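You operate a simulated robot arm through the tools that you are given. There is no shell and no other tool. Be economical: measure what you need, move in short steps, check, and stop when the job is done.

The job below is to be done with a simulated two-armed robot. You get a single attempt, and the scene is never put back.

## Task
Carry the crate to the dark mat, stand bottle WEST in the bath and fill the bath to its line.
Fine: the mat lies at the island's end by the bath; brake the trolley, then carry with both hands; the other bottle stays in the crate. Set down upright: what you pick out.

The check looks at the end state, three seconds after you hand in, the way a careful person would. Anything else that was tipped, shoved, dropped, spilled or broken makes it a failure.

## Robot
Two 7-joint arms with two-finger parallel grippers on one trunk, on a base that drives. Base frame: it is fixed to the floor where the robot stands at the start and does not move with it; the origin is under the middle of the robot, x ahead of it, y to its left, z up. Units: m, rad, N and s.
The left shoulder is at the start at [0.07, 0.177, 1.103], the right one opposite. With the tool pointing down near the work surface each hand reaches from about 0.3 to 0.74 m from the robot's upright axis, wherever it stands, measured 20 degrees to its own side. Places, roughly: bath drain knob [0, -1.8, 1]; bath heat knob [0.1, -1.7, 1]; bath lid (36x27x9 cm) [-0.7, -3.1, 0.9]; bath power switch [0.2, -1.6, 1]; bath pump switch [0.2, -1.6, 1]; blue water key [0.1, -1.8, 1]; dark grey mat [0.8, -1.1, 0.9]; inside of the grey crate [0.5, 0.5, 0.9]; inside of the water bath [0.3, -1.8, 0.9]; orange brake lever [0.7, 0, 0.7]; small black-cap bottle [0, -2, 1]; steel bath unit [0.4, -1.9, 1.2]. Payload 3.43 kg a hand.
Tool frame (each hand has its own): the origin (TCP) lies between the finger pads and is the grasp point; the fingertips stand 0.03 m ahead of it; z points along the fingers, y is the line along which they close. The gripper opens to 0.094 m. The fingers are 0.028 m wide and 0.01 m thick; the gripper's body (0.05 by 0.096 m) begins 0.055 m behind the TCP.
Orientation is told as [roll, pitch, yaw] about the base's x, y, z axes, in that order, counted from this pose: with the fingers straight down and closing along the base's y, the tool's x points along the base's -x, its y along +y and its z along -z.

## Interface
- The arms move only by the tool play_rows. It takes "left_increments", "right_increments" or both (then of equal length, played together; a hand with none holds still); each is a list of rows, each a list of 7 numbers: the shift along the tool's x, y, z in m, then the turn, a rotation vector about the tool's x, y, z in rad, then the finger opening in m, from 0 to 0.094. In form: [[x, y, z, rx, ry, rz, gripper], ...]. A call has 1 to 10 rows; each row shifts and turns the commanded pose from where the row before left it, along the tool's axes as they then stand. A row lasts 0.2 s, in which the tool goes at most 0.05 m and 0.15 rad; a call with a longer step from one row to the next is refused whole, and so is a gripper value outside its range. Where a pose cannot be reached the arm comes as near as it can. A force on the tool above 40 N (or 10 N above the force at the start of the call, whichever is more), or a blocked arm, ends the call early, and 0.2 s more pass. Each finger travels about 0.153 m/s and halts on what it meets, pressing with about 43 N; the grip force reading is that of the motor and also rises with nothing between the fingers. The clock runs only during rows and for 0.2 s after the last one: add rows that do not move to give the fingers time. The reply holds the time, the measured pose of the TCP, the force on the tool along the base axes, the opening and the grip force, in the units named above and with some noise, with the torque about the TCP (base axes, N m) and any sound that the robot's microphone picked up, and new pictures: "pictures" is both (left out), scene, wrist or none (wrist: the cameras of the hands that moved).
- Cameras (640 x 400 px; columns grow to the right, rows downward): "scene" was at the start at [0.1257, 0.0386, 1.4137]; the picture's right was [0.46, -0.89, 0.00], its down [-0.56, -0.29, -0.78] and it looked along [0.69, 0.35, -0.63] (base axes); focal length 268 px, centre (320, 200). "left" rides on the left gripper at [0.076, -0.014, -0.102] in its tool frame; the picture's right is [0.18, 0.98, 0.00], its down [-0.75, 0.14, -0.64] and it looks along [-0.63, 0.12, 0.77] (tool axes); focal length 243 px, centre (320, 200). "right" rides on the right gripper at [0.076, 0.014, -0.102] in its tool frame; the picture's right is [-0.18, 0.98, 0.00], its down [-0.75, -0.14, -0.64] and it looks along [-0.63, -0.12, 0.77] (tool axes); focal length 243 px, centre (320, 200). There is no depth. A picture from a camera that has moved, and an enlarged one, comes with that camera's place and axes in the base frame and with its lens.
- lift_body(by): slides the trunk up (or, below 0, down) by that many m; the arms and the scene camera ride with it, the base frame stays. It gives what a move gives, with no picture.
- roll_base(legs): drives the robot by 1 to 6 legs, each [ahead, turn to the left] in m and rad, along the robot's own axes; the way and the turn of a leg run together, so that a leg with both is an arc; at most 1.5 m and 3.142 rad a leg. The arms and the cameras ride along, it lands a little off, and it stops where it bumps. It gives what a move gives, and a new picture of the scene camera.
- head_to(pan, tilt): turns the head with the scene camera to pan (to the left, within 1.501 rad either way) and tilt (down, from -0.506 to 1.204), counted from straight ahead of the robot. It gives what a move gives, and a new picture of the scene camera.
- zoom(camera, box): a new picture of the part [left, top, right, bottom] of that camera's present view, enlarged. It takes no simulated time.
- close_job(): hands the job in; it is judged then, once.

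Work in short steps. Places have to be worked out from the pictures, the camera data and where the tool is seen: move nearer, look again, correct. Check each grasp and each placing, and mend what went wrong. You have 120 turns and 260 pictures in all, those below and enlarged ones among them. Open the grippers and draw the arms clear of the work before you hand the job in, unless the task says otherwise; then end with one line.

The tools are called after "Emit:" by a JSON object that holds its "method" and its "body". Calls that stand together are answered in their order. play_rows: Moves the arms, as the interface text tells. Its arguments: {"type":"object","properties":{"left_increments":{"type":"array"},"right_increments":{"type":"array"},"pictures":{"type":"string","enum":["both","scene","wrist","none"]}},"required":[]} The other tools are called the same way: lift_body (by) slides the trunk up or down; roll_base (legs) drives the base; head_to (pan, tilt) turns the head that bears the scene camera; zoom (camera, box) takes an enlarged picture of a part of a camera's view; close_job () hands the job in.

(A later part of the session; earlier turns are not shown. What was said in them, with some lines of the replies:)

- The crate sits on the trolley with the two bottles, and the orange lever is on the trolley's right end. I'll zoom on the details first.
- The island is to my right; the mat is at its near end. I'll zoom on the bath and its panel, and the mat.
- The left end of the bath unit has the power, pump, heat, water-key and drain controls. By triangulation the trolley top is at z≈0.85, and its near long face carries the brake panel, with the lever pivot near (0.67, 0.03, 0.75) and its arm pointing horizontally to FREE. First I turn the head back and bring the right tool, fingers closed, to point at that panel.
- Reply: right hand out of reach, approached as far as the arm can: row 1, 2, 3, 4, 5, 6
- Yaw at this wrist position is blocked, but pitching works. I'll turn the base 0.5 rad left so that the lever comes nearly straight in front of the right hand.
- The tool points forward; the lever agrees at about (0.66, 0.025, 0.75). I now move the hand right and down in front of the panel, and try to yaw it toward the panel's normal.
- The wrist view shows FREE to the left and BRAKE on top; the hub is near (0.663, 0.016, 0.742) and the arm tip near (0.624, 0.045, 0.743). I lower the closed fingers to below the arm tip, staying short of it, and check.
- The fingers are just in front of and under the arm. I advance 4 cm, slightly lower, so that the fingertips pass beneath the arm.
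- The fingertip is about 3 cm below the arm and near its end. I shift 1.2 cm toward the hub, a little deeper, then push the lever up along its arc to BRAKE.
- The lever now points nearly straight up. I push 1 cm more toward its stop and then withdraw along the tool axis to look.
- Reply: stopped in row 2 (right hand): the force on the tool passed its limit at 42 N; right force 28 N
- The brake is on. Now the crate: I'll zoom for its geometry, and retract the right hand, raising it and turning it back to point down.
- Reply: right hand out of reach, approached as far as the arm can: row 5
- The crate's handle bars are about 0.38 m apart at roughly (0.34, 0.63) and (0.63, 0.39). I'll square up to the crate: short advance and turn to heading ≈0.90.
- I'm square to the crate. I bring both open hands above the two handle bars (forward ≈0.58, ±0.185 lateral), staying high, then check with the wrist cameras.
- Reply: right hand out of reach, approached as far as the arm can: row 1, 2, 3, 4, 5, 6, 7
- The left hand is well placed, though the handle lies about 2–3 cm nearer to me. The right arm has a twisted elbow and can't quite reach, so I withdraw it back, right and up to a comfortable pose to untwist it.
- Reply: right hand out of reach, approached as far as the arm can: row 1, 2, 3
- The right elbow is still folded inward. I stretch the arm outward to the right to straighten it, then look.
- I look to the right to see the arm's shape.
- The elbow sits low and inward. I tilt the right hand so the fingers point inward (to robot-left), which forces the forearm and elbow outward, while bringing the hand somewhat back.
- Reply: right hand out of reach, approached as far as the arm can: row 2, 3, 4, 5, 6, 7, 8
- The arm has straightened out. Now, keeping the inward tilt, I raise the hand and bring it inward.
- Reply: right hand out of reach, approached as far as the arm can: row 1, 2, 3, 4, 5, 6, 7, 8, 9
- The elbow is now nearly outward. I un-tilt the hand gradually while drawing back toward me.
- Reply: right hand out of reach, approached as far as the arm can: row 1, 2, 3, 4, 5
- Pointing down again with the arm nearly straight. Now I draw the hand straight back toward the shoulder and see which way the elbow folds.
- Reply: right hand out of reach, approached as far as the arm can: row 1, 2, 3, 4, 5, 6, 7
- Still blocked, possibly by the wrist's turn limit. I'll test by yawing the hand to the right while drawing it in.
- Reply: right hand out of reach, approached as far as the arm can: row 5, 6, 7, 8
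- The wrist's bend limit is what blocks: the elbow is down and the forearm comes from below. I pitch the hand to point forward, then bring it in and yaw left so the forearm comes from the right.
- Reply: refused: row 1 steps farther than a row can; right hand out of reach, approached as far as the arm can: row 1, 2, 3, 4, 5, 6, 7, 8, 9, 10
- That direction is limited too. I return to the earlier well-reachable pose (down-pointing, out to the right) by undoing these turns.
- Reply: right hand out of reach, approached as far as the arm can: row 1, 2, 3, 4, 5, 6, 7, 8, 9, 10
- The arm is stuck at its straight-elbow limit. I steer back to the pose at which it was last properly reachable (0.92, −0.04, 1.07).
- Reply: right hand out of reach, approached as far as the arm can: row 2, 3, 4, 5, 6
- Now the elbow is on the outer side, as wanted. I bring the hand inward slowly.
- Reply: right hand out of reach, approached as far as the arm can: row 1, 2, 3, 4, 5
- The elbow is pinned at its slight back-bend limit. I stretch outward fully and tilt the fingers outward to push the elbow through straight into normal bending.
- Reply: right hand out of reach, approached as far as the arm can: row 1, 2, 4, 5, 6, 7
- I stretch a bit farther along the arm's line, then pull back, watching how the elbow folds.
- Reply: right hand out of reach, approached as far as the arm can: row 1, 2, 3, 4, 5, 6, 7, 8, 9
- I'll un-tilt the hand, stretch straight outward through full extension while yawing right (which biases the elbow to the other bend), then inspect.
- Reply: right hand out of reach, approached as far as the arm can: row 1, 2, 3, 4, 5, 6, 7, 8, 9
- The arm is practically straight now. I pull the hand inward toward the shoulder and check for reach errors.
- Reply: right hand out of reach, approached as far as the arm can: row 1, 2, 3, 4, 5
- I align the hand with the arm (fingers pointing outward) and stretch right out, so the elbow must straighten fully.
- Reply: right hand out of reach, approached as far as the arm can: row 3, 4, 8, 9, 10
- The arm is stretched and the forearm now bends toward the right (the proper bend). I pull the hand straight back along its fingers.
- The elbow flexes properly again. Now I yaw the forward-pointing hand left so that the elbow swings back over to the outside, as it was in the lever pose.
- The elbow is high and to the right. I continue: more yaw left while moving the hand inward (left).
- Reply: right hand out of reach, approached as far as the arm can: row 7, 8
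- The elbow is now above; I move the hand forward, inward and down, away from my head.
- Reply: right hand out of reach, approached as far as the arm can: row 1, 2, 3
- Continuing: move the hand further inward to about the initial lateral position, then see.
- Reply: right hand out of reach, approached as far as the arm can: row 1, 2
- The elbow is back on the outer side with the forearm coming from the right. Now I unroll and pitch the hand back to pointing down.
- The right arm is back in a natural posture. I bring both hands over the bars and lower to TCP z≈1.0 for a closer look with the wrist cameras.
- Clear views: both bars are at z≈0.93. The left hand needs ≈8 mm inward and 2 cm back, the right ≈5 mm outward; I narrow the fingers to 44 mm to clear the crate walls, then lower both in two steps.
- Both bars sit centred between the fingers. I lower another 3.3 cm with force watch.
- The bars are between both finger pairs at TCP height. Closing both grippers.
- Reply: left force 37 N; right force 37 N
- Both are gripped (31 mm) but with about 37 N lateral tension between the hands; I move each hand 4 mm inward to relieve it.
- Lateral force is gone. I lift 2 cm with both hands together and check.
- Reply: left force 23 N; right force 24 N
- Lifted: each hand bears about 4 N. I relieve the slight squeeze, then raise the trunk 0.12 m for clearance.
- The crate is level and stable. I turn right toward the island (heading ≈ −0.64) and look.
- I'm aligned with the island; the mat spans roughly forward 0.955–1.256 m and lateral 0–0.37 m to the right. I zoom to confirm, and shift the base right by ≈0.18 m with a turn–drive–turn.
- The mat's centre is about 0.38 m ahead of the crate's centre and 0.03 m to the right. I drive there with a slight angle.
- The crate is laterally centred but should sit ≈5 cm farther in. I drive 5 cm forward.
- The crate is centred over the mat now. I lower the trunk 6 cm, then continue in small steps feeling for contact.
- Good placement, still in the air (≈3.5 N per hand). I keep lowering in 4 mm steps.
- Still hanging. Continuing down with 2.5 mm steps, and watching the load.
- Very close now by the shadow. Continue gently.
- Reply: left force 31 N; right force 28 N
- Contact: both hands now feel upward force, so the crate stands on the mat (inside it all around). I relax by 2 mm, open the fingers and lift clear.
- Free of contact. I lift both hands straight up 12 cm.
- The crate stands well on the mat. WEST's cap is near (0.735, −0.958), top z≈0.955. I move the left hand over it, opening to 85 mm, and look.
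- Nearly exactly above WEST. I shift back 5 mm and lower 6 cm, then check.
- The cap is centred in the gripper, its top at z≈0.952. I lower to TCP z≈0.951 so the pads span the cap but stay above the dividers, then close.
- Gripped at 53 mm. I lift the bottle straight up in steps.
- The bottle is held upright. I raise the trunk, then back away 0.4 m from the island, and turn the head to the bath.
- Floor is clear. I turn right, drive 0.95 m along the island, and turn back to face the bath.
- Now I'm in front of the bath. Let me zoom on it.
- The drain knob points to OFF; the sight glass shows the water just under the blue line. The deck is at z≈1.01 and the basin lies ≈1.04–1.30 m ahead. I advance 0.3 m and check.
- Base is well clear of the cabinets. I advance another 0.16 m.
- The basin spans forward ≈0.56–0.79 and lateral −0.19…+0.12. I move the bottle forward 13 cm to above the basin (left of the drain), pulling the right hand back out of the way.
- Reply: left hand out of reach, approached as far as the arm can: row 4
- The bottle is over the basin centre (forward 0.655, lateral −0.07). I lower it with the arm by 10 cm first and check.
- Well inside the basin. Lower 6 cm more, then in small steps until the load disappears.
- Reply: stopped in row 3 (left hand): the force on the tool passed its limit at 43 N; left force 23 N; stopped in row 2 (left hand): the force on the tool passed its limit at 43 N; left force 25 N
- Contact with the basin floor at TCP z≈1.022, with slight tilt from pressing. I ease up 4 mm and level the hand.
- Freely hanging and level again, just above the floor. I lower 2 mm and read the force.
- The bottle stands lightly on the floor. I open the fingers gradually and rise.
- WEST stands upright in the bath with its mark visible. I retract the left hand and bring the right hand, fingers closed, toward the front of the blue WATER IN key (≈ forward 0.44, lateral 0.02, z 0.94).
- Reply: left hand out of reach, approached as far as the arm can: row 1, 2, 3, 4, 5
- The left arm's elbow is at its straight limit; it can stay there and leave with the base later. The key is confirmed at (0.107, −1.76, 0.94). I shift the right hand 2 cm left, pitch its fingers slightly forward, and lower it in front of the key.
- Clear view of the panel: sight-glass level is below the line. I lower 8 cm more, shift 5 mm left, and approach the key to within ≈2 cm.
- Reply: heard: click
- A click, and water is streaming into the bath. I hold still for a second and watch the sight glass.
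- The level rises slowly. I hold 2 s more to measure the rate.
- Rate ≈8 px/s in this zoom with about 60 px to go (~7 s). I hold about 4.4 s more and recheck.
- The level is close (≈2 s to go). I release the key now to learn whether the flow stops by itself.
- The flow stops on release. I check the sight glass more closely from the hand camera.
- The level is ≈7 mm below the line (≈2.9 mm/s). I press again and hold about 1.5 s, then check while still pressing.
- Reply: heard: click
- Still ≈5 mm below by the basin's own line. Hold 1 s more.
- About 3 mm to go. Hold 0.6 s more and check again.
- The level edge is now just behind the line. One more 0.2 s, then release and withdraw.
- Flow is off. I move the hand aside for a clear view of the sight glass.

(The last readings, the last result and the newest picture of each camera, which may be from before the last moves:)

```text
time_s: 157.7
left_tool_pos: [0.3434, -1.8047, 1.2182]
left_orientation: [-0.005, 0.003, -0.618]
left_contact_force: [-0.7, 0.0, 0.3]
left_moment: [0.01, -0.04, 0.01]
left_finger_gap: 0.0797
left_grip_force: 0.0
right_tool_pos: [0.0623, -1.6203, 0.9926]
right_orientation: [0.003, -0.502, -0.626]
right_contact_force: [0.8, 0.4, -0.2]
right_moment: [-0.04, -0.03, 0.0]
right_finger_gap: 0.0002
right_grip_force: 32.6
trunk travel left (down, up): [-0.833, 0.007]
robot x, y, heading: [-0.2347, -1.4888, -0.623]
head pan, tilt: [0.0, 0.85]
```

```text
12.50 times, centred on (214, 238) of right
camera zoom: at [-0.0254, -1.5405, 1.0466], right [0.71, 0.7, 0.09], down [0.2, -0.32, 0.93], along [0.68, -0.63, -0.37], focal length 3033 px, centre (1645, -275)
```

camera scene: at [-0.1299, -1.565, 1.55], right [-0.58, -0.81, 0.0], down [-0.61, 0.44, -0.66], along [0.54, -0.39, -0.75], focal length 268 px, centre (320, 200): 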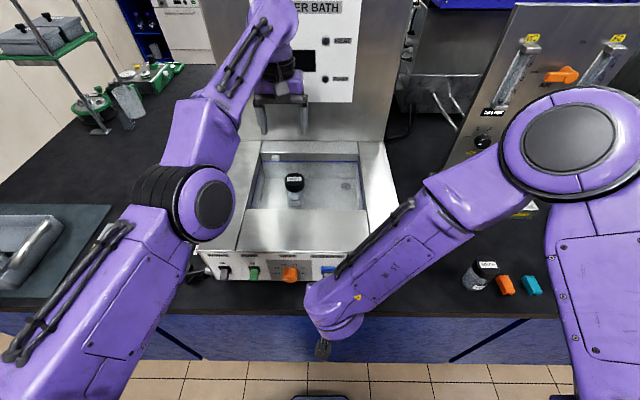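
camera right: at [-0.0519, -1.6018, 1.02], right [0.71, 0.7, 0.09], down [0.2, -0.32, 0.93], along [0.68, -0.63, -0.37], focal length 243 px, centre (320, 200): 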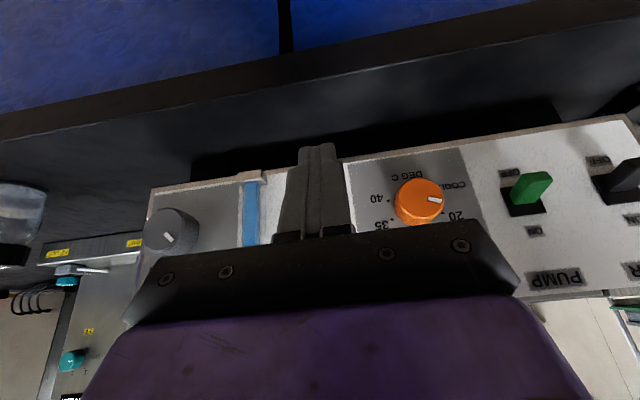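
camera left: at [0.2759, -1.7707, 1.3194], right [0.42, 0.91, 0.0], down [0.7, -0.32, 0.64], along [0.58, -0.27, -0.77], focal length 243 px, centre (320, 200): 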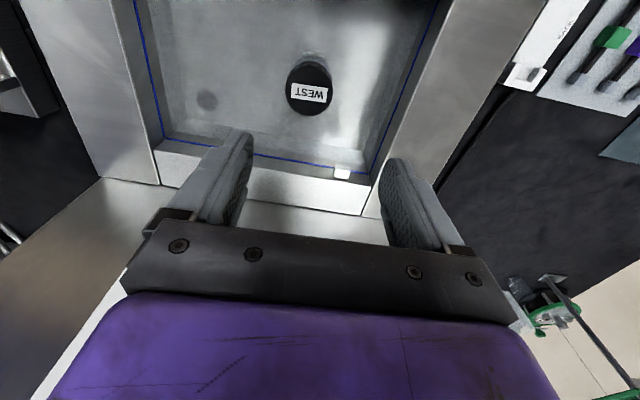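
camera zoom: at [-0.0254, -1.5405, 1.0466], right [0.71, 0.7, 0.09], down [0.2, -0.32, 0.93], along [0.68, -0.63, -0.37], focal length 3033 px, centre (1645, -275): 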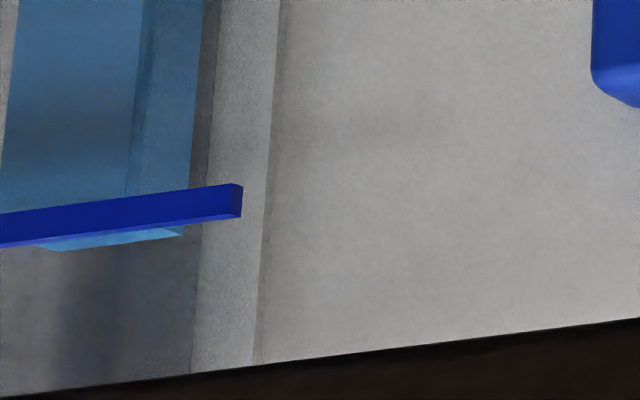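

The level stands right at the line in the glass. I cross-check with the left hand camera on the basin's inner line.

Emit:
{"method": "zoom", "body": {"camera": "left", "box": [120, 60, 240, 180]}}

Emit:
{"method": "zoom", "body": {"camera": "scene", "box": [240, 140, 380, 225]}}

```text
3.33 times, centred on (180, 120) of left
camera zoom: at [0.2744, -1.7707, 1.32], right [0.42, 0.91, 0.0], down [0.7, -0.32, 0.64], along [0.58, -0.27, -0.77], focal length 809 px, centre (787, 467)
```

zoom: 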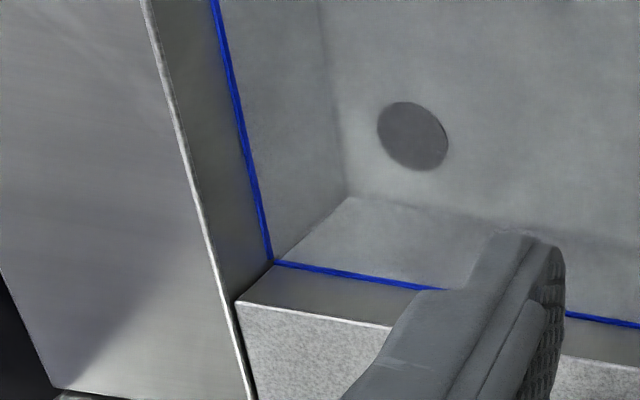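

```text
4.57 times, centred on (310, 182) of scene
camera zoom: at [-0.1306, -1.5635, 1.5501], right [-0.58, -0.81, 0.0], down [-0.61, 0.44, -0.66], along [0.54, -0.39, -0.75], focal length 1226 px, centre (366, 280)
```

zoom: 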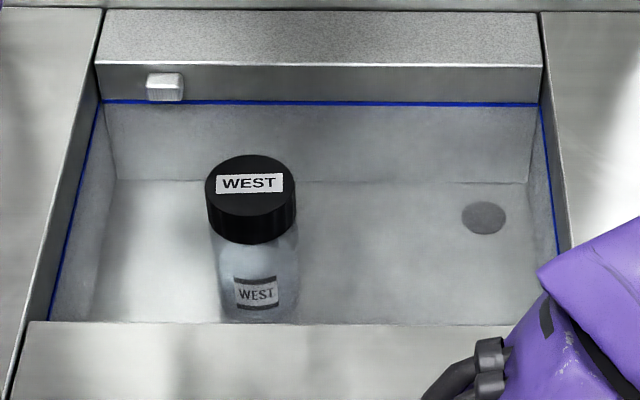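

Water is at the line all round and WEST stands upright. I back the base straight away (left hand is well above the deck), opening both grippers.

Emit:
{"method": "play_rows", "body": {"right_increments": [[0.01, 0, 0, 0, 0, 0, 0.03], [0.01, 0, 0, 0, 0, 0, 0.06]], "pictures": "none"}}

Emit:
{"method": "roll_base", "body": {"legs": [[-0.5, 0]]}}

Emit:
{"method": "head_to", "body": {"pan": 0.2, "tilt": 0.6}}

```text
time_s: 158.3
left_tool_pos: [0.3429, -1.8044, 1.2187]
left_orientation: [-0.002, 0.002, -0.621]
left_contact_force: [0.5, -0.3, 0.0]
left_moment: [-0.03, 0.01, -0.01]
left_finger_gap: 0.08
left_grip_force: 0.0
right_tool_pos: [0.0479, -1.6099, 0.9837]
right_orientation: [0.004, -0.504, -0.627]
right_contact_force: [-0.2, -0.6, 0.4]
right_moment: [-0.02, 0.01, -0.01]
right_finger_gap: 0.0602
right_grip_force: 0.1
trunk travel left (down, up): [-0.833, 0.007]
robot x, y, heading: [-0.2319, -1.49, -0.62]
head pan, tilt: [0.0, 0.85]
```

```text
time_s: 161.2
left_tool_pos: [-0.0604, -1.5161, 1.2178]
left_orientation: [-0.005, 0.003, -0.622]
left_contact_force: [0.3, 0.1, 0.2]
left_moment: [0.01, 0.01, -0.01]
left_finger_gap: 0.0797
left_grip_force: 0.0
right_tool_pos: [-0.356, -1.3222, 0.983]
right_orientation: [0.005, -0.501, -0.629]
right_contact_force: [0.2, -0.2, 0.3]
right_moment: [0.02, 0.02, 0.01]
right_finger_gap: 0.0599
right_grip_force: 0.1
trunk travel left (down, up): [-0.833, 0.007]
robot x, y, heading: [-0.6345, -1.2018, -0.628]
head pan, tilt: [0.0, 0.85]
camera scene: at [-0.5329, -1.2755, 1.5499], right [-0.59, -0.81, 0.0], down [-0.61, 0.44, -0.66], along [0.53, -0.39, -0.75], focal length 268 px, centre (320, 200)
```

scene: 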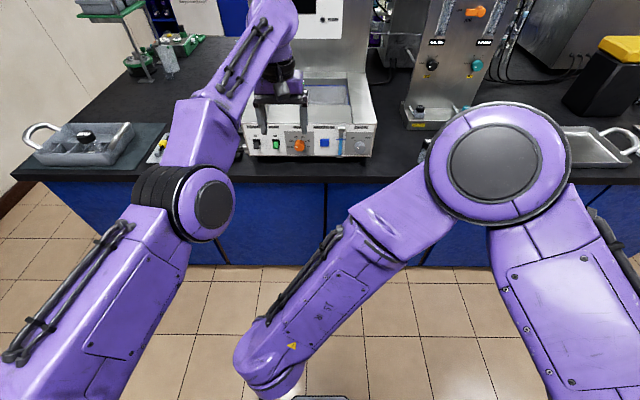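

```text
time_s: 162.0
left_tool_pos: [-0.0609, -1.5157, 1.218]
left_orientation: [-0.004, 0.0, -0.621]
left_contact_force: [0.3, 0.1, -1.2]
left_moment: [0.02, -0.01, 0.02]
left_finger_gap: 0.0801
left_grip_force: 0.0
right_tool_pos: [-0.3574, -1.3215, 0.9844]
right_orientation: [0.006, -0.502, -0.629]
right_contact_force: [0.4, 0.0, -0.4]
right_moment: [0.03, 0.02, 0.0]
right_finger_gap: 0.06
right_grip_force: 0.1
trunk travel left (down, up): [-0.833, 0.007]
robot x, y, heading: [-0.6371, -1.1951, -0.631]
head pan, tilt: [0.201, 0.6]
camera scene: at [-0.5173, -1.2651, 1.5709], right [-0.41, -0.91, 0.0], down [-0.51, 0.23, -0.82], along [0.75, -0.34, -0.57], focal length 268 px, centre (320, 200)
```

scene: 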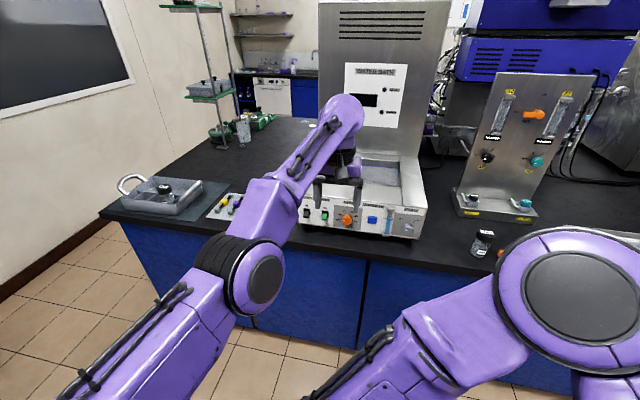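

Arms are clear. A final zoom on the glass, the bath and the crate.

Emit:
{"method": "zoom", "body": {"camera": "scene", "box": [360, 195, 430, 245]}}

Emit:
{"method": "zoom", "body": {"camera": "scene", "box": [100, 160, 220, 230]}}

```text
8.00 times, centred on (395, 220) of scene
camera zoom: at [-0.5173, -1.2651, 1.5709], right [-0.41, -0.91, 0.0], down [-0.51, 0.23, -0.82], along [0.75, -0.34, -0.57], focal length 2145 px, centre (-280, 40)
```

zoom: 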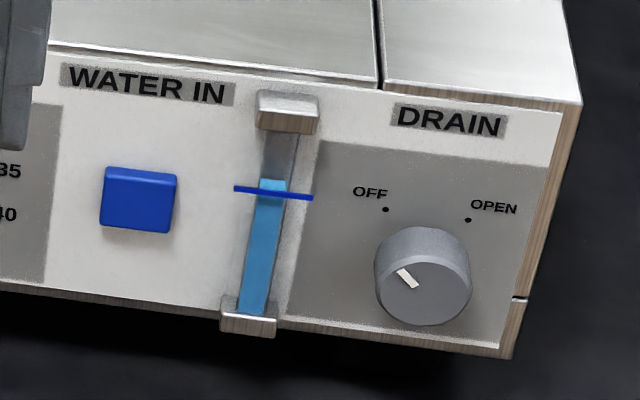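

```text
5.33 times, centred on (160, 195) of scene
camera zoom: at [-0.5173, -1.2651, 1.5709], right [-0.41, -0.91, 0.0], down [-0.51, 0.23, -0.82], along [0.75, -0.34, -0.57], focal length 1430 px, centre (1173, 227)
```

zoom: 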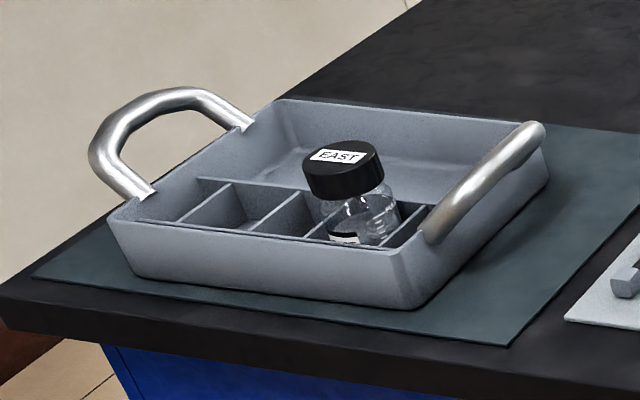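

The glass shows the level at the line with the drain OFF. The crate stands on the mat with EAST upright inside, and both arms are clear, so I hand in.

Emit:
{"method": "close_job", "body": {}}

```text
The job is handed in.
```

The job is handed in: the trolley is braked, the crate stands on the dark mat with EAST still in it, and WEST stands upright in the bath, which is filled to its line as near as I could judge.
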